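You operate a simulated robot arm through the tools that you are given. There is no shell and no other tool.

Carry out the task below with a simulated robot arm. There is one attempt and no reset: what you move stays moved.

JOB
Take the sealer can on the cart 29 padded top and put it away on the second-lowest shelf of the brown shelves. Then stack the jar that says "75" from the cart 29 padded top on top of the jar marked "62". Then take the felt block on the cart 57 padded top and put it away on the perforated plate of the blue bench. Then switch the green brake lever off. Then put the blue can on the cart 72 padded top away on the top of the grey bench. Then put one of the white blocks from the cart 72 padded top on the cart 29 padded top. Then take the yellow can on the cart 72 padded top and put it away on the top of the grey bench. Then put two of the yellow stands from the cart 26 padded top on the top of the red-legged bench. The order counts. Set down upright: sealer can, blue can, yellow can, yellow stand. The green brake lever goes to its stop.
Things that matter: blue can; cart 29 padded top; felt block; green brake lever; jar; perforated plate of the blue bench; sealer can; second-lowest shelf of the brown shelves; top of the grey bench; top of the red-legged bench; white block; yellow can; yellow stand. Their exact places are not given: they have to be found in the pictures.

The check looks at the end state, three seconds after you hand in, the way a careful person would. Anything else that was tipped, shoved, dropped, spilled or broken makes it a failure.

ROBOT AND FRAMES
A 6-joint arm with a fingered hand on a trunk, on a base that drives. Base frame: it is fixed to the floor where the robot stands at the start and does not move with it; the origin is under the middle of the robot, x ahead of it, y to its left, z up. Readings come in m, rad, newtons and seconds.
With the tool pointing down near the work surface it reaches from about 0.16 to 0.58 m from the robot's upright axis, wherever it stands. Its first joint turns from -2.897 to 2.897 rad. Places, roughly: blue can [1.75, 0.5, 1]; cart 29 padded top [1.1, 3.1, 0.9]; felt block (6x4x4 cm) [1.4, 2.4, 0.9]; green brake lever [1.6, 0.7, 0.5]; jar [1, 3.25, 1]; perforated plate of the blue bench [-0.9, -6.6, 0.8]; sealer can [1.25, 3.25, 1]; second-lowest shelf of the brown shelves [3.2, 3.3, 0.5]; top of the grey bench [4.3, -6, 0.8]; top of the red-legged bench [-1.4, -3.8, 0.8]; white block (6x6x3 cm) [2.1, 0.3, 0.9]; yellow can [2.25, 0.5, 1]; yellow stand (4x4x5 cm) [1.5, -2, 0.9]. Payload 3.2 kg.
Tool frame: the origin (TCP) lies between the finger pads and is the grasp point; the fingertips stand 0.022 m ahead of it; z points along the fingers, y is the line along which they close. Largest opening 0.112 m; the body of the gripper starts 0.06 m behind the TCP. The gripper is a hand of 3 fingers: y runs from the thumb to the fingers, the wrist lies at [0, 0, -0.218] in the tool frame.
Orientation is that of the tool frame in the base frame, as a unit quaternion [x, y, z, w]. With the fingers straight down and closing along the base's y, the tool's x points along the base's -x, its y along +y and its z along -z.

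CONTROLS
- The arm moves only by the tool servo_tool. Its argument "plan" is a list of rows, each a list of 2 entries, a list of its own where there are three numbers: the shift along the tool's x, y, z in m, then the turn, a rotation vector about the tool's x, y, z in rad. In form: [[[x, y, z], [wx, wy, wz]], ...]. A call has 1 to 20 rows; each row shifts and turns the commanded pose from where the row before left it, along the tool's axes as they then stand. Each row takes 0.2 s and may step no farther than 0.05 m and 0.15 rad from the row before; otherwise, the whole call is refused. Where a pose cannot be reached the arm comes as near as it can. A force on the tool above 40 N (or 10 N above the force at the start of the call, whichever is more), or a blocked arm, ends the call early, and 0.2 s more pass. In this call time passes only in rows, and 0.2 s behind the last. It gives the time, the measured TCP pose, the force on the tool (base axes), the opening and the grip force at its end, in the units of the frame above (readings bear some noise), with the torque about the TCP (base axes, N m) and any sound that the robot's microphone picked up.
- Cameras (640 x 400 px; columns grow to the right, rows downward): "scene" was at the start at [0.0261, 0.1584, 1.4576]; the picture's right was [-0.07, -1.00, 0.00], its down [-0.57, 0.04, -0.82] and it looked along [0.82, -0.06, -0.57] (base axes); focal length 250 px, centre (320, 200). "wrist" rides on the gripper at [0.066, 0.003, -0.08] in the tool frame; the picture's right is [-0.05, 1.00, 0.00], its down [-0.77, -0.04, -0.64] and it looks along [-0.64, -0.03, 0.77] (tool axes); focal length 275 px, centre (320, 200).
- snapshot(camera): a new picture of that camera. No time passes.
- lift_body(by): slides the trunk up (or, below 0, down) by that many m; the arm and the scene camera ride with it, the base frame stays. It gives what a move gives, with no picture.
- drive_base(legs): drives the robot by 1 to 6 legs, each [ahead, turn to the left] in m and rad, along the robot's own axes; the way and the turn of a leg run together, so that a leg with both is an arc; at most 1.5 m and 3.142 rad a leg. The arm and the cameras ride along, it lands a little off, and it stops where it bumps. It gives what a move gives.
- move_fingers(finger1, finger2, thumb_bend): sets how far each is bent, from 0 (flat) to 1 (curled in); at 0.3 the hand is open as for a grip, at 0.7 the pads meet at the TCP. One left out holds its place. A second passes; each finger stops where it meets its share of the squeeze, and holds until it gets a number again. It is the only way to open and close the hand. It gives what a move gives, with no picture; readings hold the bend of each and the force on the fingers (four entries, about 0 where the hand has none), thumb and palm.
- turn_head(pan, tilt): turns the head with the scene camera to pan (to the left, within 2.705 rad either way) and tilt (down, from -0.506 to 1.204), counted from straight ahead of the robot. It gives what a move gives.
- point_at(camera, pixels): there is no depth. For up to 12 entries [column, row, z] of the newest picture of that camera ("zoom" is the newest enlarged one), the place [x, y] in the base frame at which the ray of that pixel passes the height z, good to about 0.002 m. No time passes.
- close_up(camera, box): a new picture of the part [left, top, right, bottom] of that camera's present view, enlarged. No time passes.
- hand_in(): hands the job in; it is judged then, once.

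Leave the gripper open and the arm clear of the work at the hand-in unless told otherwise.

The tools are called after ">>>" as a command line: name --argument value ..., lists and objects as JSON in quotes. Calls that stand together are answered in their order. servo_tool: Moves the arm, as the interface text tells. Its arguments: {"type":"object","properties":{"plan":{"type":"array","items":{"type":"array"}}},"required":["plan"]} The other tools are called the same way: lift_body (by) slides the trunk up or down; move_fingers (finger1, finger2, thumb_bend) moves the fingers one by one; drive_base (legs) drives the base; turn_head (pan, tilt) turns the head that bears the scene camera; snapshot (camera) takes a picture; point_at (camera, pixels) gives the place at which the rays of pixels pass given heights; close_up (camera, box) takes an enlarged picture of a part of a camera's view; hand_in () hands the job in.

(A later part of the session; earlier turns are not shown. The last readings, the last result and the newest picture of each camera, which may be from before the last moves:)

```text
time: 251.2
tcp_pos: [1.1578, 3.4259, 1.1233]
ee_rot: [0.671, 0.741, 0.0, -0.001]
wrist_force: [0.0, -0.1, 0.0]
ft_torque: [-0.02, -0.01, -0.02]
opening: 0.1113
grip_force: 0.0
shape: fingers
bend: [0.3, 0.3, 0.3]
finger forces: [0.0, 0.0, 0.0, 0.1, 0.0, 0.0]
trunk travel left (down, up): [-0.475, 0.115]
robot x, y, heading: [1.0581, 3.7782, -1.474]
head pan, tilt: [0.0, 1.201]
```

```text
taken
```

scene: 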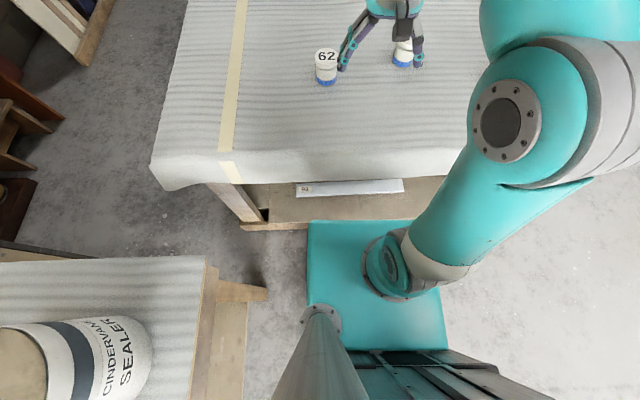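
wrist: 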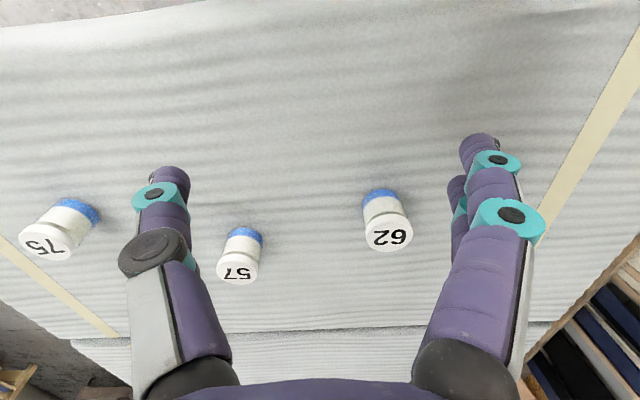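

I move the hand over jar 75 at the current height.

>>> servo_tool --plan '[[[-0.0194, -0.0373, 0], [0, 0, 0]], [[-0.0194, -0.0373, 0], [0, 0, 0]], [[-0.0194, -0.0373, 0], [0, 0, 0]], [[-0.0194, -0.0373, 0], [0, 0, 0]], [[-0.0194, -0.0373, 0], [0, 0, 0]], [[-0.0194, -0.0373, 0], [0, 0, 0]], [[-0.0194, -0.0373, 0], [0, 0, 0]], [[-0.0194, -0.0373, 0], [0, 0, 0]], [[-0.0194, -0.0373, 0], [0, 0, 0]], [[-0.0194, -0.0373, 0], [0, 0, 0]], [[0, 0, 0], [0, 0, 0]]]'

>>> snapshot --camera "wrist"

>>> turn_head --pan -0.15 --tilt 0.8

>>> snapshot --camera "scene"

```text
time: 253.6
tcp_pos: [0.9304, 3.2784, 1.0967]
ee_rot: [0.672, 0.74, 0.0, -0.001]
wrist_force: [0.5, -0.3, -0.3]
ft_torque: [0.0, 0.0, -0.01]
opening: 0.1111
grip_force: 0.2
shape: fingers
bend: [0.3, 0.3, 0.3]
finger forces: [0.0, 0.0, 0.0, 0.0, 0.0, 0.0]
out of reach, approached as far as the arm can: row 6, 7, 8, 9, 10
trunk travel left (down, up): [-0.475, 0.115]
robot x, y, heading: [1.0559, 3.7716, -1.475]
head pan, tilt: [0.0, 1.201]
```

```text
taken
```

wrist: 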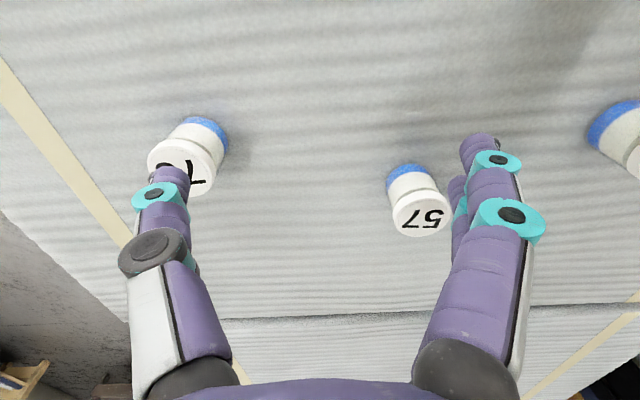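

```text
time: 254.5
tcp_pos: [0.9302, 3.278, 1.0986]
ee_rot: [0.673, 0.74, -0.001, 0.0]
wrist_force: [-0.4, 0.3, -0.1]
ft_torque: [-0.01, 0.0, -0.02]
opening: 0.1114
grip_force: 0.2
shape: fingers
bend: [0.3, 0.3, 0.3]
finger forces: [0.0, 0.0, 0.0, 0.1, 0.1, 0.0]
trunk travel left (down, up): [-0.475, 0.115]
robot x, y, heading: [1.0559, 3.7748, -1.468]
head pan, tilt: [-0.15, 0.799]
```

```text
taken
```

scene: 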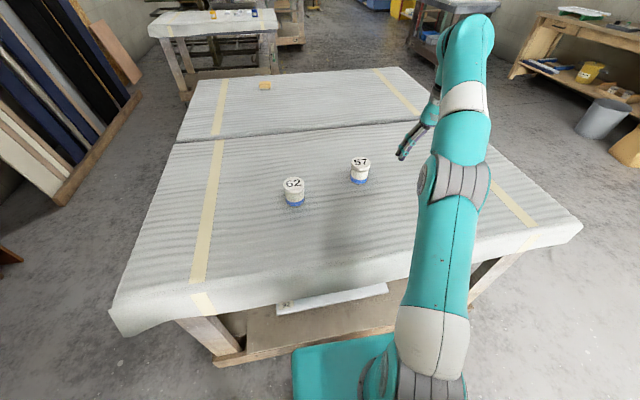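

The arm ran out of reach at this height. I raise the trunk 0.11 m so the shoulder is higher relative to the work, then descend while moving.

>>> lift_body --by 0.11

>>> servo_tool --plan '[[[0, 0, 0.04], [0, 0, 0]], [[0, 0, 0.04], [0, 0, 0]], [[0, 0, 0.04], [0, 0, 0]], [[0, 0, 0], [0, 0, 0]]]'

```text
time: 255.9
tcp_pos: [0.9308, 3.2788, 1.2083]
ee_rot: [0.672, 0.74, -0.002, -0.002]
wrist_force: [-0.2, -0.1, -0.8]
ft_torque: [0.02, 0.02, -0.01]
opening: 0.1113
grip_force: 0.1
shape: fingers
bend: [0.3, 0.3, 0.3]
finger forces: [0.1, 0.0, 0.1, 0.0, 0.0, 0.0]
trunk travel left (down, up): [-0.585, 0.005]
robot x, y, heading: [1.0588, 3.7757, -1.479]
head pan, tilt: [-0.15, 0.799]
```

```text
time: 256.9
tcp_pos: [0.9269, 3.2771, 1.0859]
ee_rot: [0.673, 0.74, 0.0, 0.0]
wrist_force: [-0.2, -0.1, 0.6]
ft_torque: [0.01, 0.0, 0.02]
opening: 0.1113
grip_force: 0.1
shape: fingers
bend: [0.3, 0.3, 0.3]
finger forces: [0.0, 0.0, 0.1, 0.0, 0.0, 0.0]
trunk travel left (down, up): [-0.585, 0.005]
robot x, y, heading: [1.0546, 3.7742, -1.477]
head pan, tilt: [-0.15, 0.799]
```

>>> servo_tool --plan '[[[-0.0173, -0.032, 0.014], [0, 0, 0]], [[-0.0173, -0.032, 0.014], [0, 0, 0]], [[-0.0173, -0.032, 0.014], [0, 0, 0]], [[-0.0173, -0.032, 0.014], [0, 0, 0]], [[0, 0, 0], [0, 0, 0]]]'

>>> snapshot --camera "wrist"

```text
time: 258.1
tcp_pos: [0.8416, 3.2204, 1.0312]
ee_rot: [0.672, 0.74, -0.002, 0.001]
wrist_force: [-0.7, 0.0, 0.1]
ft_torque: [-0.02, -0.01, 0.0]
opening: 0.1111
grip_force: 0.0
shape: fingers
bend: [0.3, 0.3, 0.3]
finger forces: [0.0, 0.1, 0.0, 0.0, 0.1, 0.0]
out of reach, approached as far as the arm can: row 3, 4
trunk travel left (down, up): [-0.585, 0.005]
robot x, y, heading: [1.0562, 3.7721, -1.475]
head pan, tilt: [-0.15, 0.799]
```

```text
taken
```

wrist: 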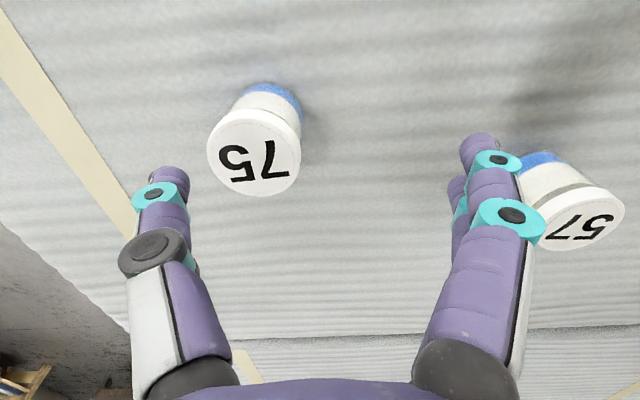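

Reach is about 0.59 from the robot's own origin; jar 75 is 0.63 away. I tilt the hand 20° forward, which brings the wrist nearer, and centre over jar 75.

>>> servo_tool --plan '[[[0, 0, 0], [0, -0.117, 0]], [[0, 0, 0], [0, -0.117, 0]], [[0, 0, 0], [0, -0.117, 0]], [[-0.006, -0.019, 0.013], [0, 0, 0]], [[-0.006, -0.019, 0.013], [0, 0, 0]], [[0, 0, 0], [0, 0, 0]]]'

>>> snapshot --camera "wrist"

>>> close_up --camera "scene" --box '[330, 60, 530, 220]'

```text
time: 259.5
tcp_pos: [0.8072, 3.1966, 1.0142]
ee_rot: [0.662, 0.729, -0.119, 0.13]
wrist_force: [-0.4, 0.1, -0.4]
ft_torque: [-0.02, -0.01, 0.01]
opening: 0.1115
grip_force: 0.1
shape: fingers
bend: [0.3, 0.3, 0.3]
finger forces: [0.0, 0.1, 0.0, 0.1, 0.0, 0.0]
trunk travel left (down, up): [-0.585, 0.005]
robot x, y, heading: [1.055, 3.7772, -1.473]
head pan, tilt: [-0.15, 0.799]
```

```text
taken
```

wrist: 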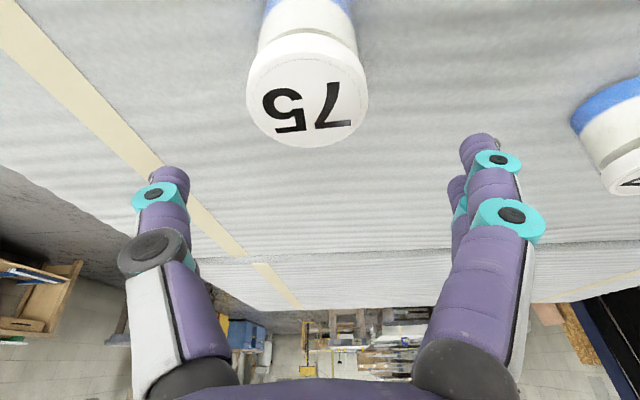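

```text
2.50 times, centred on (430, 140) of scene
```

zoom: 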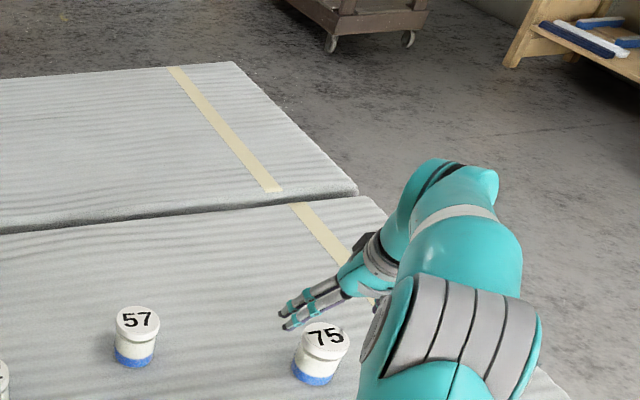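

>>> point_at --camera "wrist" --pixels '[[307, 97, 0.96], [307, 97, 0.965], [307, 97, 0.955], [248, 90, 0.96], [368, 95, 0.96], [307, 147, 0.96]]'

>>> point_at --camera "zoom" --pixels '[[326, 336, 0.96], [326, 336, 0.965], [326, 336, 0.955], [314, 386, 0.895], [137, 319, 0.96]]'

```text
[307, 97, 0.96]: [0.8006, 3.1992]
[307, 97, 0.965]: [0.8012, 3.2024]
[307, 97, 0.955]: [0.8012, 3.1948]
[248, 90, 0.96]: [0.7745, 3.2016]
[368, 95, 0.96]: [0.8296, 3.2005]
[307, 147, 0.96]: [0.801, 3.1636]
```

```text
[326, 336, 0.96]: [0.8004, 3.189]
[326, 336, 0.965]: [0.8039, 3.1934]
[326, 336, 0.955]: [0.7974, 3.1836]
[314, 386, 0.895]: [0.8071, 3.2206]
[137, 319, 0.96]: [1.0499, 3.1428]
```

Lid centre about (0.801, 3.195), diameter 0.055. I descend straight down to z≈0.935.

>>> servo_tool --plan '[[[0.0087, -0.003, 0.0247], [0, 0, 0]], [[0.0087, -0.003, 0.0247], [0, 0, 0]], [[0.0087, 0, 0.0247], [0, 0, 0]], [[0, 0, 0], [0, 0, 0]]]'

>>> snapshot --camera "wrist"

>>> close_up --camera "scene" --box '[330, 100, 530, 260]'

```text
time: 260.5
tcp_pos: [0.799, 3.1941, 0.9324]
ee_rot: [0.661, 0.73, -0.118, 0.129]
wrist_force: [0.3, -0.6, 0.1]
ft_torque: [0.04, -0.02, 0.01]
opening: 0.1115
grip_force: 0.0
shape: fingers
bend: [0.3, 0.3, 0.3]
finger forces: [0.0, 0.0, 0.1, 0.0, 0.1, 0.1]
trunk travel left (down, up): [-0.585, 0.005]
robot x, y, heading: [1.0563, 3.773, -1.471]
head pan, tilt: [-0.15, 0.799]
```

```text
taken
```

wrist: 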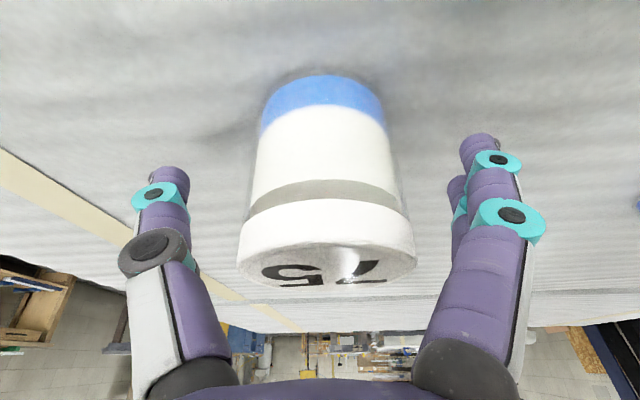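

```text
2.50 times, centred on (430, 180) of scene
```

zoom: 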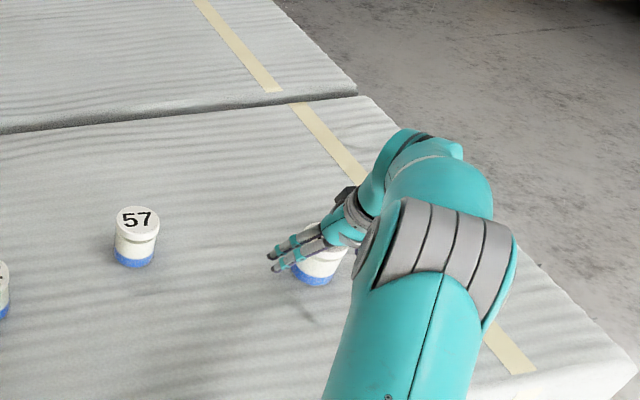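

The jar is centred. I close on it.

>>> move_fingers --finger1 0.7 --finger2 0.7 --thumb_bend 0.7

>>> snapshot --camera "wrist"

```text
time: 261.5
tcp_pos: [0.7981, 3.1937, 0.9307]
ee_rot: [0.661, 0.73, -0.119, 0.129]
wrist_force: [0.1, 0.6, 0.0]
ft_torque: [0.04, -0.02, -0.01]
opening: 0.0519
grip_force: 18.6
shape: fingers
bend: [0.52, 0.54, 0.58]
finger forces: [9.9, 9.4, 0.0, 0.1, 18.6, 0.0]
trunk travel left (down, up): [-0.585, 0.005]
robot x, y, heading: [1.0567, 3.7776, -1.477]
head pan, tilt: [-0.15, 0.799]
```

```text
taken
```

wrist: 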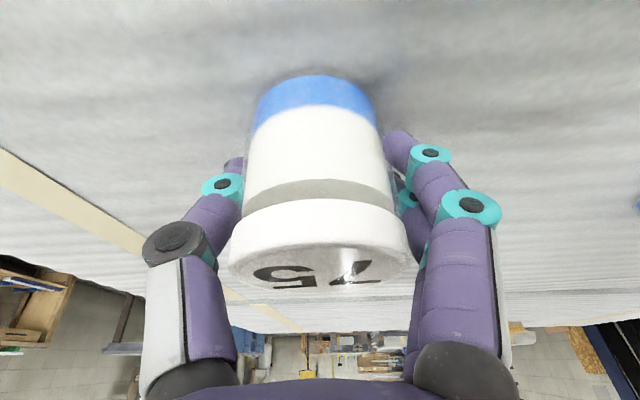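

>>> servo_tool --plan '[[[-0.0069, 0, -0.0188], [0, 0, 0]], [[-0.0103, 0, -0.0282], [0, 0, 0]], [[-0.0103, 0, -0.0282], [0, 0, 0]], [[-0.0103, 0, -0.0282], [0, 0, 0]], [[0, 0, 0], [0, 0, 0]]]'

>>> servo_tool --plan '[[[0.02, 0.04, 0.0], [0, 0, 0]], [[0.02, 0.04, 0], [0, 0, 0]], [[0, 0.045, 0], [0, 0, 0]], [[0, 0.045, 0], [0, 0, 0]], [[0, 0.045, 0], [0, 0, 0]], [[0, 0.045, 0], [0, 0, 0]], [[0, 0, 0], [0, 0, 0]]]'

>>> snapshot --camera "wrist"

>>> snapshot --camera "scene"

```text
time: 262.7
tcp_pos: [0.797, 3.1914, 1.0426]
ee_rot: [0.662, 0.729, -0.117, 0.13]
wrist_force: [0.1, -0.2, -1.6]
ft_torque: [0.01, 0.03, -0.03]
opening: 0.0516
grip_force: 18.9
shape: fingers
bend: [0.52, 0.54, 0.58]
finger forces: [9.9, 9.4, 0.0, 0.0, 18.9, 0.1]
trunk travel left (down, up): [-0.585, 0.005]
robot x, y, heading: [1.0581, 3.7794, -1.472]
head pan, tilt: [-0.15, 0.799]
```

```text
time: 264.3
tcp_pos: [1.0572, 3.2612, 1.0324]
ee_rot: [0.662, 0.729, -0.119, 0.13]
wrist_force: [-0.7, 0.0, -2.9]
ft_torque: [0.0, 0.01, -0.01]
opening: 0.0517
grip_force: 18.8
shape: fingers
bend: [0.52, 0.54, 0.58]
finger forces: [10.0, 9.4, 0.1, 0.0, 18.7, 0.0]
trunk travel left (down, up): [-0.585, 0.005]
robot x, y, heading: [1.0559, 3.7778, -1.473]
head pan, tilt: [-0.15, 0.799]
```

```text
taken
```

wrist: 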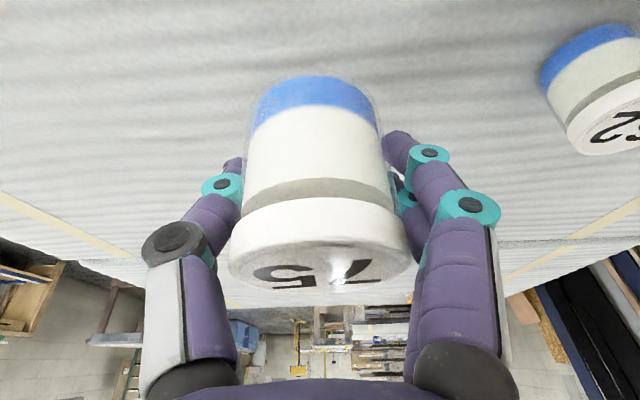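

```text
taken
```

scene: 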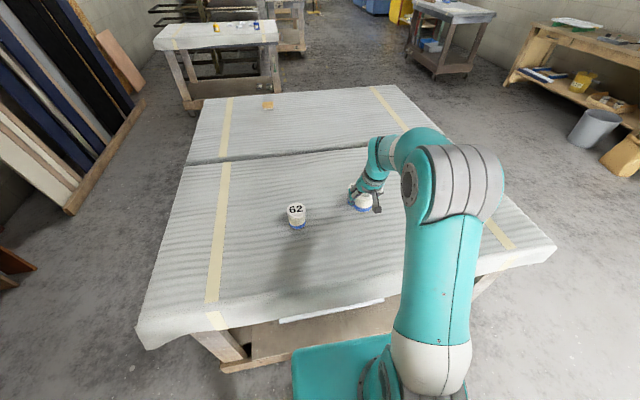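

I shift 6 cm further left so that jar 62's lid is wholly visible beside the fingers, and measure.

>>> servo_tool --plan '[[[0.01, 0.03, -0.01], [0, 0, 0]], [[0.01, 0.03, -0.01], [0, 0, 0]], [[0, 0, 0], [0, 0, 0]]]'

>>> close_up --camera "wrist" --box '[440, 0, 640, 200]'

>>> close_up --camera "scene" --box '[260, 180, 340, 250]'

```text
time: 265.1
tcp_pos: [1.1096, 3.2851, 1.0415]
ee_rot: [0.661, 0.729, -0.118, 0.129]
wrist_force: [0.1, 0.8, -2.1]
ft_torque: [0.01, 0.04, 0.06]
opening: 0.0517
grip_force: 19.2
shape: fingers
bend: [0.52, 0.54, 0.58]
finger forces: [9.9, 9.6, 0.1, 0.0, 18.7, 0.0]
trunk travel left (down, up): [-0.585, 0.005]
robot x, y, heading: [1.0562, 3.775, -1.472]
head pan, tilt: [-0.15, 0.799]
```

```text
2.00 times, centred on (540, 100) of wrist
```

zoom: 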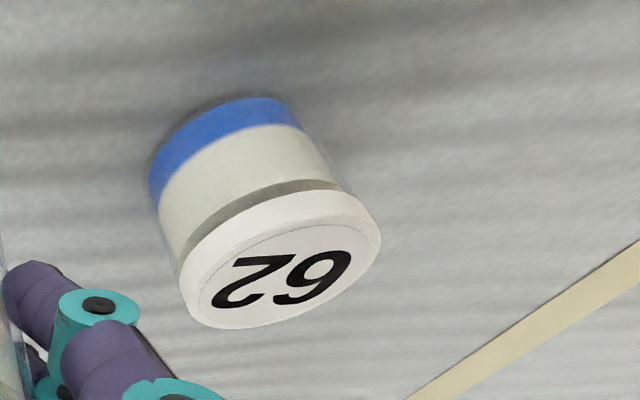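

```text
5.71 times, centred on (300, 215) of scene
```

zoom: 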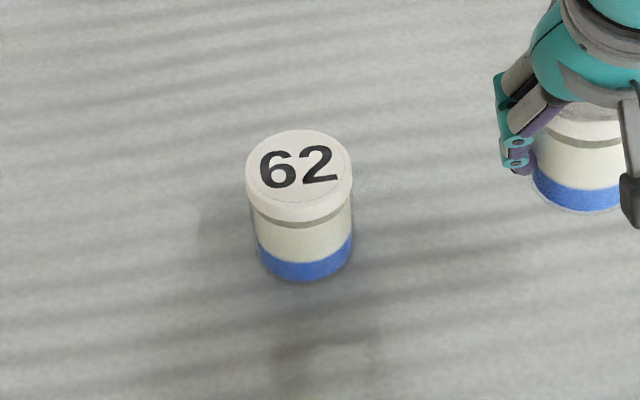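

>>> point_at --camera "zoom" --pixels '[[298, 167, 0.96], [298, 167, 0.955], [298, 167, 0.965], [305, 280, 0.895]]'

>>> snapshot --camera "wrist"

>>> point_at --camera "wrist" --pixels '[[522, 137.5, 0.96], [522, 137.5, 0.955], [522, 137.5, 0.965], [325, 270, 1.005], [325, 270, 1.01]]'

```text
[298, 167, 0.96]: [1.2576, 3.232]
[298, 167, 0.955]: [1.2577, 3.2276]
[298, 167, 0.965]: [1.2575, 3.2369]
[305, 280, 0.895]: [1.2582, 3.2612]
```

```text
taken
```

wrist: 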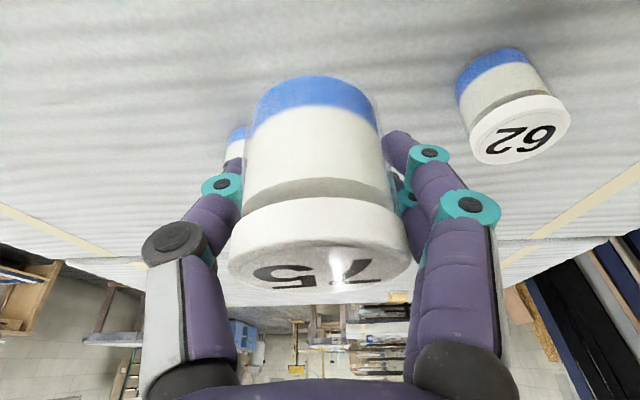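

```text
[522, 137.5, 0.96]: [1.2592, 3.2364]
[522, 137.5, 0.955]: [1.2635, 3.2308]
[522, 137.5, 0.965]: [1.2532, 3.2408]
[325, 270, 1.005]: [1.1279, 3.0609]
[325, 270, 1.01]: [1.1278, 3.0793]
```

>>> close_up --camera "scene" --box '[310, 170, 410, 240]'

```text
5.71 times, centred on (360, 205) of scene
```

zoom: 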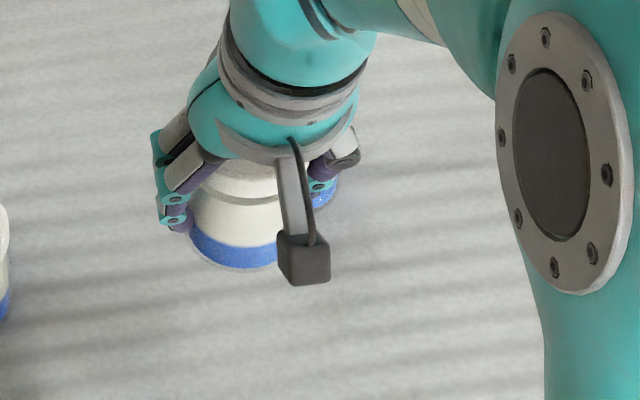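

>>> point_at --camera "zoom" --pixels '[[241, 269, 1.0055], [241, 269, 1.0], [241, 269, 1.01], [190, 232, 1.0055]]'

```text
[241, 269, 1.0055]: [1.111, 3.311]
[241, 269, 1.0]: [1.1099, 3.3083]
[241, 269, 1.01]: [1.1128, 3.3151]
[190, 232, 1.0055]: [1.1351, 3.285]
```

The held jar's axis matches the TCP within ~2 mm. Jar 62's centre is (1.258, 3.234). I move over it.

>>> servo_tool --plan '[[[-0.0149, 0.0357, 0.0054], [0, 0, 0]], [[-0.0149, 0.0357, 0.0054], [0, 0, 0]], [[-0.0149, 0.0357, 0.0054], [0, 0, 0]], [[-0.0149, 0.0357, 0.0054], [0, 0, 0]], [[0, 0, 0], [0, 0, 0]]]'

>>> close_up --camera "scene" --box '[250, 160, 350, 240]'

>>> snapshot --camera "wrist"

```text
time: 266.3
tcp_pos: [1.2573, 3.2371, 1.0417]
ee_rot: [0.662, 0.729, -0.118, 0.129]
wrist_force: [-0.7, -0.7, -1.6]
ft_torque: [-0.02, 0.02, 0.02]
opening: 0.0514
grip_force: 19.4
shape: fingers
bend: [0.52, 0.55, 0.58]
finger forces: [9.7, 9.6, 0.0, 0.1, 18.6, 0.1]
trunk travel left (down, up): [-0.585, 0.005]
robot x, y, heading: [1.0558, 3.7709, -1.472]
head pan, tilt: [-0.15, 0.799]
```

```text
5.00 times, centred on (300, 200) of scene
```

zoom: 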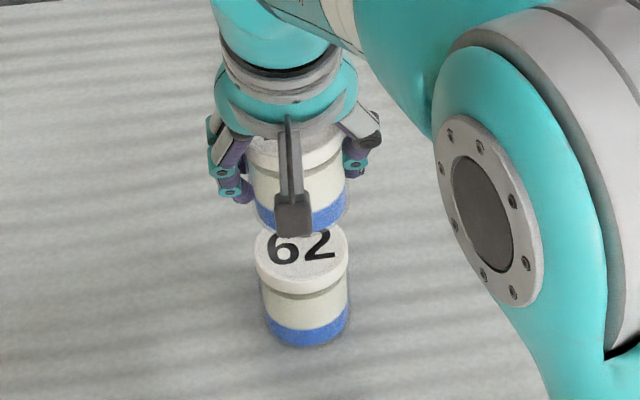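

```text
taken
```

wrist: 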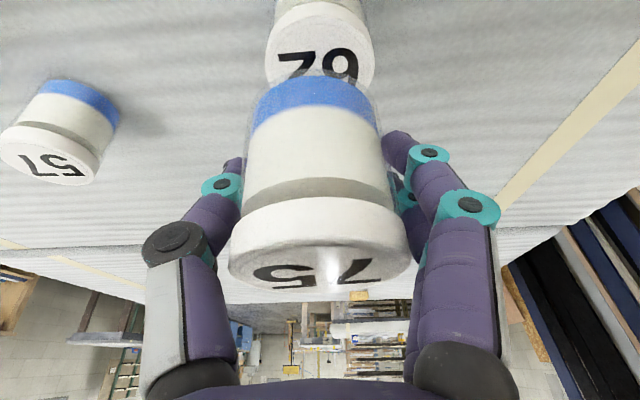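

Aligned. I lower slowly.

>>> servo_tool --plan '[[[0.0041, 0, 0.0113], [0, 0, 0]], [[0.0041, 0, 0.0113], [0, 0, 0]], [[0.0034, 0, 0.0094], [0, 0, 0]], [[0, 0, 0], [0, 0, 0]]]'

>>> close_up --camera "scene" --box '[250, 160, 350, 240]'

>>> snapshot --camera "wrist"

```text
time: 267.3
tcp_pos: [1.2599, 3.2364, 1.0066]
ee_rot: [0.661, 0.73, -0.118, 0.129]
wrist_force: [0.0, 0.3, -2.3]
ft_torque: [-0.02, -0.03, -0.03]
opening: 0.0513
grip_force: 18.7
shape: fingers
bend: [0.52, 0.55, 0.58]
finger forces: [9.9, 9.6, 0.0, 0.0, 18.7, 0.0]
trunk travel left (down, up): [-0.585, 0.005]
robot x, y, heading: [1.0543, 3.7767, -1.476]
head pan, tilt: [-0.15, 0.799]
```

```text
5.00 times, centred on (300, 200) of scene
```

zoom: 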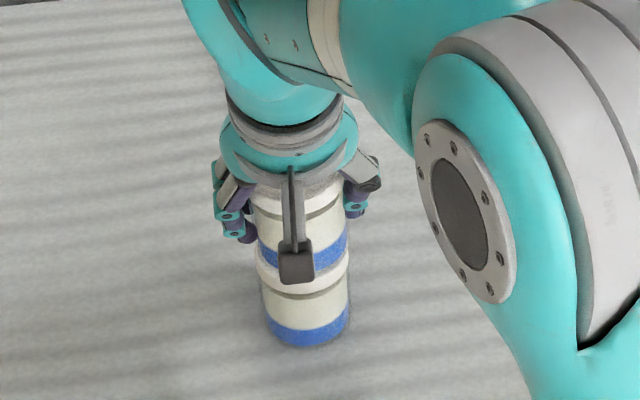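

```text
taken
```

wrist: 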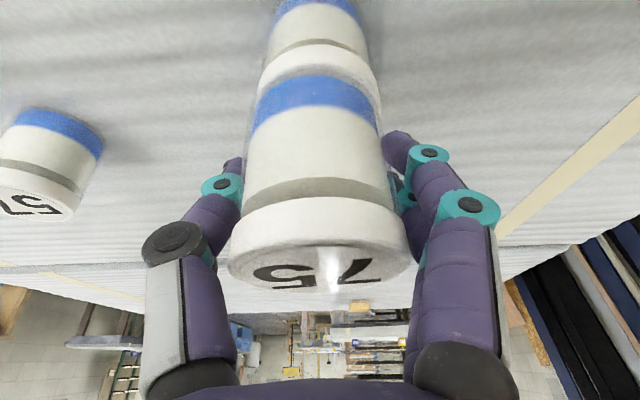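

>>> servo_tool --plan '[[[0.0014, 0, 0.0038], [0, 0, 0]], [[0.0007, 0, 0.0019], [0, 0, 0]], [[0.0007, 0, 0.0019], [0, 0, 0]], [[0, 0, 0], [0, 0, 0]]]'

```text
time: 268.3
tcp_pos: [1.2592, 3.2384, 1.0002]
ee_rot: [0.661, 0.73, -0.119, 0.131]
wrist_force: [-0.3, -1.7, 10.7]
ft_torque: [-0.03, -0.31, -0.05]
opening: 0.0518
grip_force: 20.6
shape: fingers
bend: [0.53, 0.56, 0.58]
finger forces: [10.8, 10.6, 0.0, 0.1, 20.3, 0.0]
trunk travel left (down, up): [-0.585, 0.005]
robot x, y, heading: [1.0527, 3.7769, -1.474]
head pan, tilt: [-0.15, 0.799]
```

Contact at ~12 N. I relieve 1.5 mm and open gently.

>>> servo_tool --plan '[[[-0.0005, 0, -0.0015], [0, 0, 0]], [[0, 0, 0], [0, 0, 0]]]'

>>> move_fingers --finger1 0.47 --finger2 0.49 --thumb_bend 0.5

>>> snapshot --camera "wrist"

```text
time: 268.9
tcp_pos: [1.261, 3.2387, 1.0006]
ee_rot: [0.661, 0.729, -0.118, 0.129]
wrist_force: [0.0, -0.5, 7.5]
ft_torque: [-0.03, -0.26, -0.04]
opening: 0.0512
grip_force: 20.4
shape: fingers
bend: [0.53, 0.56, 0.58]
finger forces: [10.6, 10.5, 0.0, 0.0, 20.1, 0.1]
trunk travel left (down, up): [-0.585, 0.005]
robot x, y, heading: [1.0574, 3.775, -1.472]
head pan, tilt: [-0.15, 0.799]
```

```text
time: 269.9
tcp_pos: [1.2608, 3.2396, 1.0004]
ee_rot: [0.661, 0.729, -0.119, 0.129]
wrist_force: [-0.2, 0.2, -0.4]
ft_torque: [0.01, 0.02, -0.01]
opening: 0.0593
grip_force: 0.0
shape: fingers
bend: [0.47, 0.49, 0.5]
finger forces: [0.0, 0.0, 0.0, 0.1, 0.1, 0.1]
trunk travel left (down, up): [-0.585, 0.005]
robot x, y, heading: [1.058, 3.7765, -1.469]
head pan, tilt: [-0.15, 0.799]
```

```text
taken
```

wrist: 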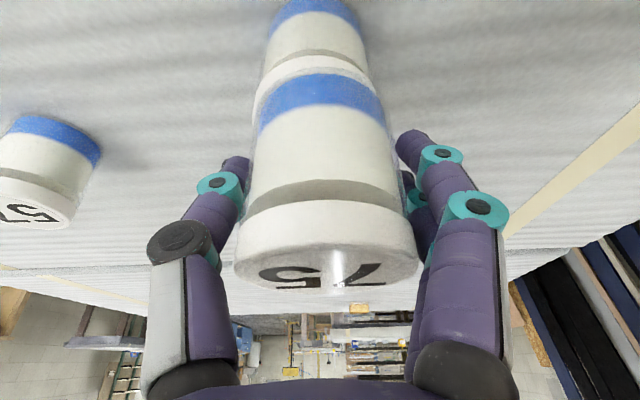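

>>> move_fingers --finger1 0.3 --finger2 0.3 --thumb_bend 0.3

>>> servo_tool --plan '[[[-0.0103, 0, -0.0282], [0, 0, 0]], [[-0.0103, 0, -0.0282], [0, 0, 0]], [[-0.0103, 0, -0.0282], [0, 0, 0]], [[0.03, 0, -0.03], [0, 0, 0]], [[0.03, 0, -0.02], [0, 0, 0]], [[0, 0, 0], [0, 0, 0]]]'

>>> close_up --camera "scene" --box '[230, 140, 410, 260]'

>>> snapshot --camera "wrist"

```text
time: 270.9
tcp_pos: [1.2604, 3.2395, 1.0003]
ee_rot: [0.662, 0.729, -0.119, 0.13]
wrist_force: [0.2, 0.0, 0.3]
ft_torque: [0.02, 0.0, 0.0]
opening: 0.111
grip_force: 0.1
shape: fingers
bend: [0.3, 0.3, 0.3]
finger forces: [0.0, 0.0, 0.0, 0.0, 0.1, 0.0]
trunk travel left (down, up): [-0.585, 0.005]
robot x, y, heading: [1.0553, 3.7735, -1.469]
head pan, tilt: [-0.15, 0.799]
```

```text
time: 272.3
tcp_pos: [1.2546, 3.3121, 1.1176]
ee_rot: [0.662, 0.729, -0.119, 0.13]
wrist_force: [-0.3, 0.0, -0.2]
ft_torque: [0.01, -0.03, 0.01]
opening: 0.1114
grip_force: 0.0
shape: fingers
bend: [0.3, 0.3, 0.3]
finger forces: [0.1, 0.0, 0.1, 0.0, 0.0, 0.1]
trunk travel left (down, up): [-0.585, 0.005]
robot x, y, heading: [1.0535, 3.7726, -1.471]
head pan, tilt: [-0.15, 0.799]
```

```text
3.33 times, centred on (320, 200) of scene
```

zoom: 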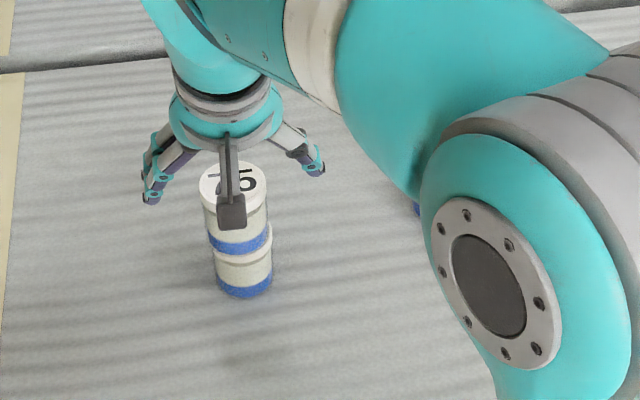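

```text
taken
```

wrist: 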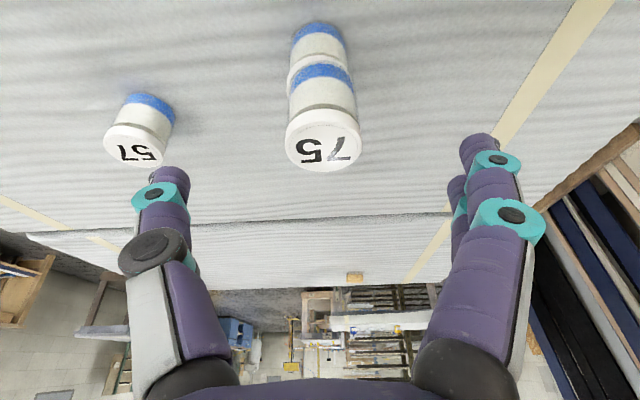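

The stack of 75 on 62 stands. I straighten the hand and retract it to the travel pose.

>>> servo_tool --plan '[[[0, 0, 0], [0, 0.117, 0]], [[0, 0, 0], [0, 0.117, 0]], [[0, 0, 0], [0, 0.117, 0]], [[0.035, -0.015, -0.01], [0, 0, 0]], [[0.035, -0.015, -0.01], [0, 0, 0]], [[0.035, -0.015, -0.01], [0, 0, 0]], [[0.035, -0.015, -0.01], [0, 0, 0]], [[0, 0, 0], [0, 0, 0]]]'

>>> drive_base --legs '[[-0.085, 0]]'

```text
time: 274.1
tcp_pos: [1.1798, 3.4481, 1.1588]
ee_rot: [0.673, 0.74, -0.001, 0.0]
wrist_force: [0.2, 0.9, -0.3]
ft_torque: [0.02, 0.01, 0.01]
opening: 0.1109
grip_force: 0.1
shape: fingers
bend: [0.3, 0.3, 0.3]
finger forces: [0.0, 0.1, 0.0, 0.1, 0.0, 0.1]
trunk travel left (down, up): [-0.585, 0.005]
robot x, y, heading: [1.0562, 3.7742, -1.47]
head pan, tilt: [-0.15, 0.799]
```

```text
time: 275.2
tcp_pos: [1.1721, 3.5343, 1.1581]
ee_rot: [0.672, 0.74, -0.002, 0.001]
wrist_force: [0.5, 0.3, -0.2]
ft_torque: [-0.01, -0.01, -0.01]
opening: 0.1112
grip_force: 0.0
shape: fingers
bend: [0.3, 0.3, 0.3]
finger forces: [0.0, 0.0, 0.1, 0.1, 0.1, 0.1]
trunk travel left (down, up): [-0.585, 0.005]
robot x, y, heading: [1.0474, 3.8618, -1.471]
head pan, tilt: [-0.15, 0.799]
```

>>> drive_base --legs '[[0, -1.66], [1.42, 0], [0, 1.55]]'

```text
time: 289.9
tcp_pos: [-0.2549, 3.4974, 1.1577]
ee_rot: [0.708, 0.706, -0.001, 0.0]
wrist_force: [0.3, -0.5, 0.9]
ft_torque: [0.03, 0.0, -0.04]
opening: 0.1114
grip_force: 0.1
shape: fingers
bend: [0.3, 0.3, 0.3]
finger forces: [0.0, 0.1, 0.1, 0.0, 0.1, 0.0]
trunk travel left (down, up): [-0.585, 0.005]
robot x, y, heading: [-0.3435, 3.8367, -1.568]
head pan, tilt: [-0.15, 0.799]
```

>>> drive_base --legs '[[0, 0.025], [1.5, 0], [0, 0.56], [1.1, 0], [0, 1.12], [1.05, 0]]'

```text
time: 312.4
tcp_pos: [1.7299, 1.6306, 1.1579]
ee_rot: [-0.05, 0.999, 0.0, 0.001]
wrist_force: [-0.8, -0.3, 0.1]
ft_torque: [0.0, -0.02, -0.01]
opening: 0.1114
grip_force: 0.1
shape: fingers
bend: [0.3, 0.3, 0.3]
finger forces: [0.0, 0.0, 0.0, 0.1, 0.0, 0.0]
trunk travel left (down, up): [-0.585, 0.005]
robot x, y, heading: [1.4021, 1.5072, 0.102]
head pan, tilt: [-0.15, 0.799]
```

>>> drive_base --legs '[[0, 1.585]]'

>>> turn_head --pan 0.0 --tilt 0.8

>>> snapshot --camera "scene"

>>> snapshot --camera "wrist"

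```text
time: 316.5
tcp_pos: [1.2893, 1.838, 1.1579]
ee_rot: [0.73, -0.683, 0.0, -0.001]
wrist_force: [0.9, -0.5, 0.0]
ft_torque: [0.0, 0.04, -0.01]
opening: 0.1112
grip_force: 0.1
shape: fingers
bend: [0.3, 0.3, 0.3]
finger forces: [0.1, 0.0, 0.0, 0.0, 0.0, 0.1]
trunk travel left (down, up): [-0.585, 0.005]
robot x, y, heading: [1.4024, 1.5064, 1.637]
head pan, tilt: [-0.15, 0.799]
```

```text
time: 317.2
tcp_pos: [1.289, 1.8372, 1.1573]
ee_rot: [0.729, -0.684, 0.0, -0.001]
wrist_force: [-0.4, 0.5, -0.5]
ft_torque: [0.02, 0.0, -0.01]
opening: 0.1108
grip_force: 0.0
shape: fingers
bend: [0.3, 0.3, 0.3]
finger forces: [0.0, 0.0, 0.1, 0.1, 0.0, 0.1]
trunk travel left (down, up): [-0.585, 0.005]
robot x, y, heading: [1.4025, 1.5058, 1.634]
head pan, tilt: [0.0, 0.799]
```

```text
taken
```

scene: 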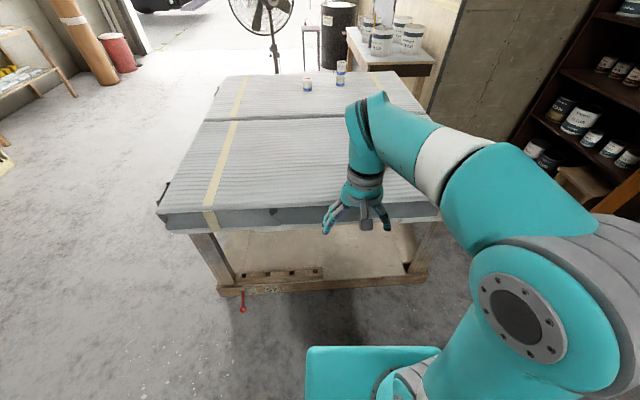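

```text
taken
```

wrist: 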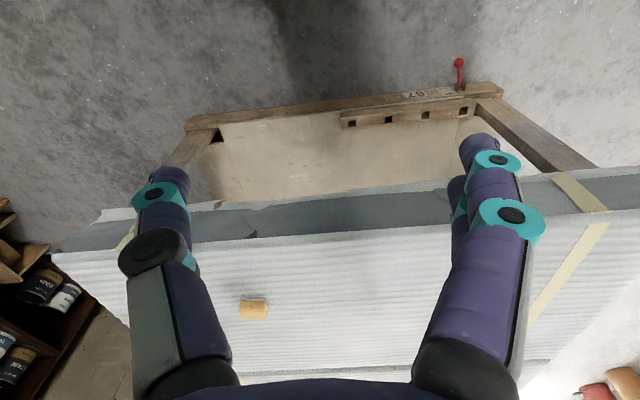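

>>> point_at --camera "scene" --pixels '[[220, 292, 0.15], [425, 282, 0.15], [243, 308, 0.1], [165, 213, 0.9], [438, 205, 0.9], [170, 232, 0.8], [310, 380, 0.7], [310, 348, 0.7]]'

>>> point_at --camera "wrist" --pixels '[[253, 310, 0.92], [253, 320, 0.94], [60, 250, 0.9], [620, 205, 0.9], [190, 125, 0.15], [500, 88, 0.15]]'

>>> close_up --camera "wrist" --box '[220, 280, 300, 340]'

```text
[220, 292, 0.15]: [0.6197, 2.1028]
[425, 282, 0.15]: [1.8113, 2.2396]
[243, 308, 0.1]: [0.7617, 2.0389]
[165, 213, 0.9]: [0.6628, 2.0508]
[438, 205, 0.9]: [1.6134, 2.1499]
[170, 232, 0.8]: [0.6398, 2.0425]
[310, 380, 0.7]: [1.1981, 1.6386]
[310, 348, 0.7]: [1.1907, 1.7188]
```

```text
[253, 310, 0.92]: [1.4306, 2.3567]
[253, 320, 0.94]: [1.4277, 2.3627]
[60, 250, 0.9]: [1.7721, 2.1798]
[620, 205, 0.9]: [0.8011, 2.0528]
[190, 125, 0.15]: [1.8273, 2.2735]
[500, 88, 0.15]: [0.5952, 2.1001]
```

```text
6.67 times, centred on (260, 310) of wrist
```

zoom: 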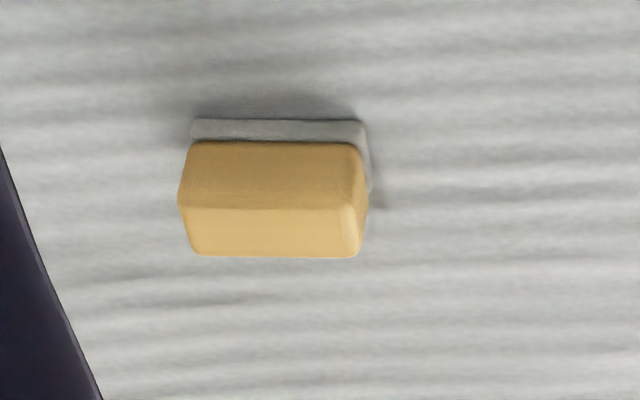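

The felt block lies at about (1.43, 2.36), long side across. I drive 0.32 m nearer.

>>> drive_base --legs '[[0.32, 0]]'

>>> snapshot --camera "wrist"

```text
time: 319.4
tcp_pos: [1.2739, 2.1551, 1.1573]
ee_rot: [0.727, -0.687, 0.0, -0.001]
wrist_force: [-0.1, 0.4, 0.8]
ft_torque: [-0.02, 0.0, 0.02]
opening: 0.1113
grip_force: 0.0
shape: fingers
bend: [0.3, 0.3, 0.3]
finger forces: [0.1, 0.1, 0.0, 0.0, 0.0, 0.0]
trunk travel left (down, up): [-0.585, 0.005]
robot x, y, heading: [1.3837, 1.8223, 1.628]
head pan, tilt: [0.0, 0.799]
```

```text
taken
```

wrist: 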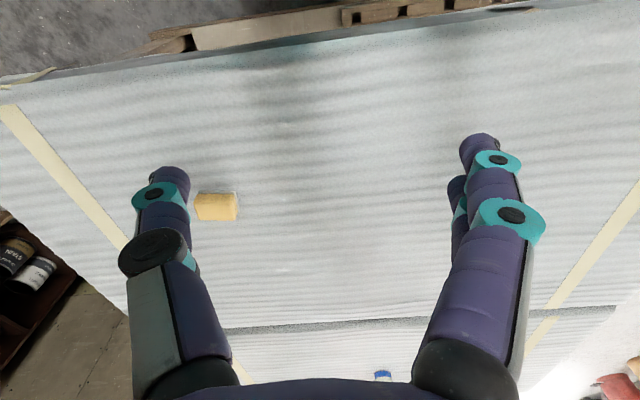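

>>> point_at --camera "wrist" --pixels '[[215, 209, 0.935], [195, 205, 0.92], [238, 205, 0.92], [215, 195, 0.92]]'

```text
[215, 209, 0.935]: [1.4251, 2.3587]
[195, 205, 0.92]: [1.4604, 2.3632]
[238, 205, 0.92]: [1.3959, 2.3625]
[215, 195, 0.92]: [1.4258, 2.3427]
```

>>> servo_tool --plan '[[[-0.0327, -0.0274, 0.02], [0, 0, 0]], [[-0.0327, -0.0274, 0.02], [0, 0, 0]], [[-0.0327, -0.0274, 0.02], [0, 0, 0]], [[-0.0327, -0.0274, 0.02], [0, 0, 0]], [[-0.0327, -0.0274, 0.02], [0, 0, 0]], [[-0.0327, -0.0274, 0.02], [0, 0, 0]], [[0, 0, 0], [0, 0, 0]]]'

>>> snapshot --camera "wrist"

```text
time: 320.9
tcp_pos: [1.423, 2.3635, 1.0381]
ee_rot: [0.726, -0.687, 0.0, -0.001]
wrist_force: [-0.2, 0.8, -1.3]
ft_torque: [0.01, 0.01, 0.01]
opening: 0.1112
grip_force: 0.1
shape: fingers
bend: [0.3, 0.3, 0.3]
finger forces: [0.0, 0.0, 0.0, 0.1, 0.1, 0.0]
trunk travel left (down, up): [-0.585, 0.005]
robot x, y, heading: [1.3832, 1.8239, 1.631]
head pan, tilt: [0.0, 0.799]
```

```text
taken
```

wrist: 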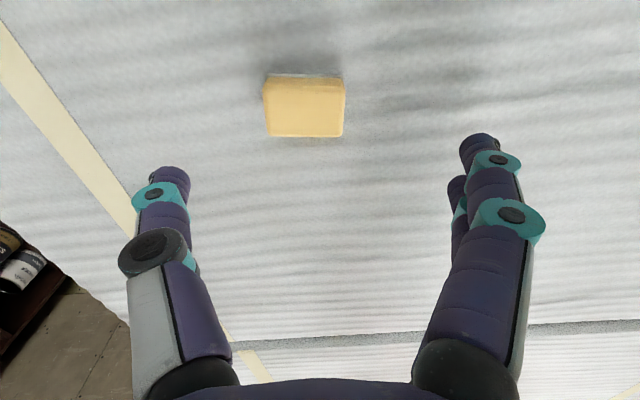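

>>> point_at --camera "wrist" --pixels '[[305, 112, 0.935], [267, 110, 0.935], [344, 110, 0.935], [305, 136, 0.935], [305, 85, 0.935]]'

```text
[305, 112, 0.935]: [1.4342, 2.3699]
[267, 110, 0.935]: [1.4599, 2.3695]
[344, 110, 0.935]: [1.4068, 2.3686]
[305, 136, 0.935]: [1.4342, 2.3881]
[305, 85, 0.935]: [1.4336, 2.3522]
```

Block centre (1.434, 2.370), top ≈0.935. I descend to z≈0.923.

>>> servo_tool --plan '[[[-0.0018, -0.0038, 0.038], [0, 0, 0]], [[-0.0018, -0.0038, 0.038], [0, 0, 0]], [[-0.0018, -0.0038, 0.036], [0, 0, 0]], [[0, 0, 0], [0, 0, 0]]]'

>>> snapshot --camera "wrist"

```text
time: 321.9
tcp_pos: [1.4369, 2.3691, 0.9274]
ee_rot: [0.727, -0.687, 0.0, -0.002]
wrist_force: [-0.5, -0.2, 0.5]
ft_torque: [-0.01, 0.02, 0.01]
opening: 0.1113
grip_force: 0.0
shape: fingers
bend: [0.3, 0.3, 0.3]
finger forces: [0.2, 0.0, 0.0, 0.0, 0.0, 0.0]
trunk travel left (down, up): [-0.585, 0.005]
robot x, y, heading: [1.3828, 1.8257, 1.626]
head pan, tilt: [0.0, 0.799]
```

```text
taken
```

wrist: 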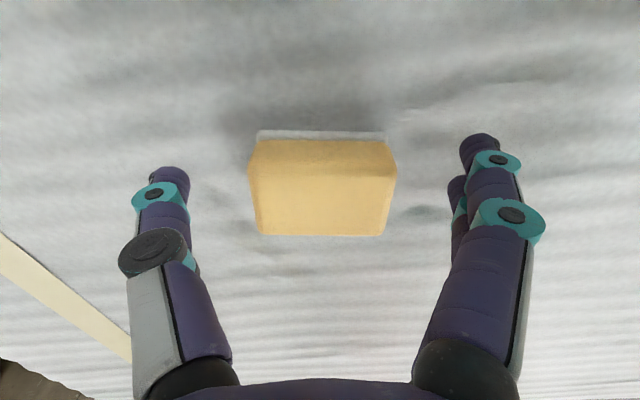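

>>> servo_tool --plan '[[[0, 0, 0.004], [0, 0, 0]], [[0, 0, 0], [0, 0, 0]]]'

>>> move_fingers --finger1 0.7 --finger2 0.7 --thumb_bend 0.7

>>> snapshot --camera "wrist"

```text
time: 322.6
tcp_pos: [1.4364, 2.3675, 0.9231]
ee_rot: [0.727, -0.687, 0.0, -0.001]
wrist_force: [0.7, -0.5, 0.5]
ft_torque: [-0.01, 0.0, 0.02]
opening: 0.1113
grip_force: 0.1
shape: fingers
bend: [0.3, 0.3, 0.3]
finger forces: [0.0, 0.0, 0.0, 0.1, 0.0, 0.0]
trunk travel left (down, up): [-0.585, 0.005]
robot x, y, heading: [1.3854, 1.8185, 1.635]
head pan, tilt: [0.0, 0.799]
```

```text
time: 323.6
tcp_pos: [1.4361, 2.3681, 0.9233]
ee_rot: [0.727, -0.687, -0.001, -0.001]
wrist_force: [-0.2, -0.2, -0.5]
ft_torque: [-0.01, 0.03, 0.04]
opening: 0.049
grip_force: 18.7
shape: fingers
bend: [0.54, 0.51, 0.57]
finger forces: [8.6, 10.4, 0.1, 0.1, 18.1, 0.0]
trunk travel left (down, up): [-0.585, 0.005]
robot x, y, heading: [1.3847, 1.823, 1.633]
head pan, tilt: [0.0, 0.799]
```

```text
taken
```

wrist: 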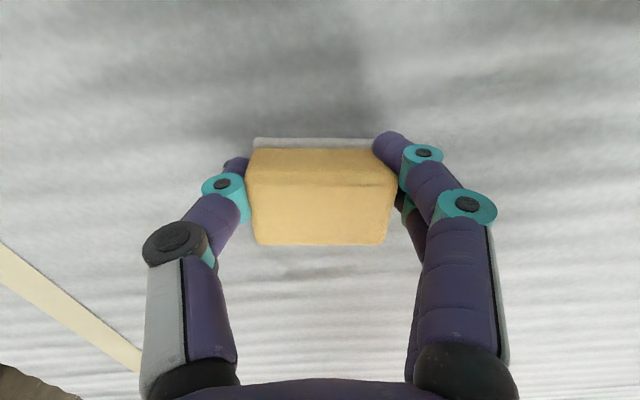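

Held at 18 N. I lift and retract.

>>> servo_tool --plan '[[[0, 0, -0.02], [0, 0, 0]], [[0, 0, -0.04], [0, 0, 0]], [[0, 0, -0.045], [0, 0, 0]], [[0.02, 0, -0.04], [0, 0, 0]], [[0.035, 0.02, -0.03], [0, 0, 0]], [[0.035, 0.02, -0.03], [0, 0, 0]], [[0.035, 0.02, -0.02], [0, 0, 0]], [[0.035, 0.02, 0], [0, 0, 0]], [[0.035, 0.02, 0], [0, 0, 0]], [[0, 0, 0], [0, 0, 0]]]'

>>> snapshot --camera "wrist"

```text
refused: row 5 steps farther than a row can; nothing moved
```

```text
taken
```

wrist: 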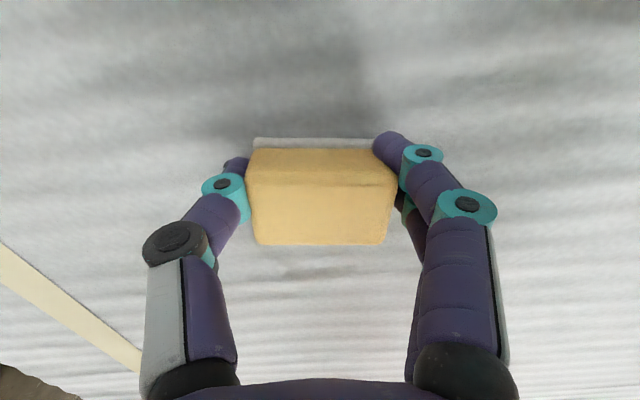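

>>> servo_tool --plan '[[[0, 0, -0.02], [0, 0, 0]], [[0, 0, -0.04], [0, 0, 0]], [[0, 0, -0.045], [0, 0, 0]], [[0.02, 0, -0.04], [0, 0, 0]], [[0.033, 0.02, -0.03], [0, 0, 0]], [[0.033, 0.02, -0.03], [0, 0, 0]], [[0.035, 0.02, -0.02], [0, 0, 0]], [[0.035, 0.02, 0], [0, 0, 0]], [[0.035, 0.02, 0], [0, 0, 0]], [[0, 0, 0], [0, 0, 0]]]'

>>> snapshot --camera "wrist"

```text
time: 325.8
tcp_pos: [1.3449, 2.1692, 1.1462]
ee_rot: [0.727, -0.687, 0.0, 0.0]
wrist_force: [-0.1, -0.1, -0.2]
ft_torque: [-0.01, 0.01, -0.03]
opening: 0.0407
grip_force: 17.8
shape: fingers
bend: [0.61, 0.51, 0.58]
finger forces: [7.5, 11.7, 0.0, 0.0, 17.0, 0.0]
trunk travel left (down, up): [-0.585, 0.005]
robot x, y, heading: [1.3833, 1.8183, 1.633]
head pan, tilt: [0.0, 0.799]
```

```text
taken
```

wrist: 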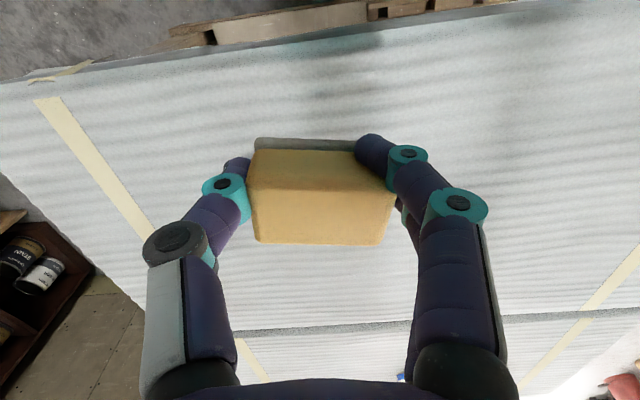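

Finger 1 is sliding off the block's corner; the block is only 4 cm wide across the finger pair. I'll set it back and regrasp across its narrow side.

>>> servo_tool --plan '[[[-0.035, -0.02, 0], [0, 0, 0]], [[-0.035, -0.02, 0], [0, 0, 0]], [[-0.035, -0.02, 0.02], [0, 0, 0]], [[-0.033, -0.02, 0.03], [0, 0, 0]], [[-0.033, -0.02, 0.03], [0, 0, 0]], [[-0.01, 0, 0.04], [0, 0, 0]], [[0, 0, 0.04], [0, 0, 0]], [[0, 0, 0.03], [0, 0, 0]], [[0, 0, 0.02], [0, 0, 0]], [[0, 0, 0.008], [0, 0, 0]], [[0, 0, 0], [0, 0, 0]]]'

>>> snapshot --camera "wrist"

```text
time: 328.1
tcp_pos: [1.4367, 2.3569, 0.9285]
ee_rot: [0.727, -0.687, -0.001, -0.001]
wrist_force: [0.1, 0.1, -1.5]
ft_torque: [-0.05, 0.01, 0.01]
opening: 0.0384
grip_force: 18.0
shape: fingers
bend: [0.63, 0.51, 0.58]
finger forces: [6.7, 12.0, 0.0, 0.0, 16.4, 0.0]
trunk travel left (down, up): [-0.585, 0.005]
robot x, y, heading: [1.3814, 1.8254, 1.622]
head pan, tilt: [0.0, 0.799]
```

```text
taken
```

wrist: 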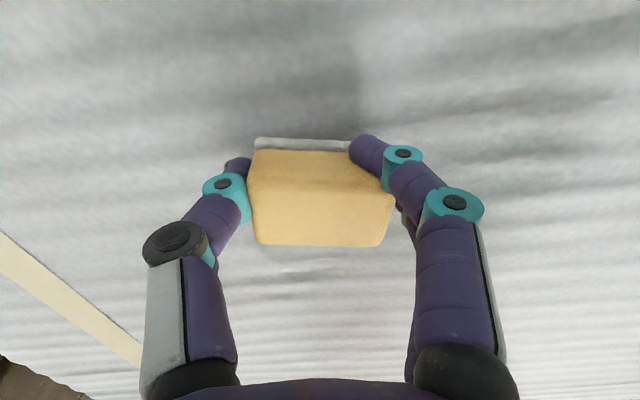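

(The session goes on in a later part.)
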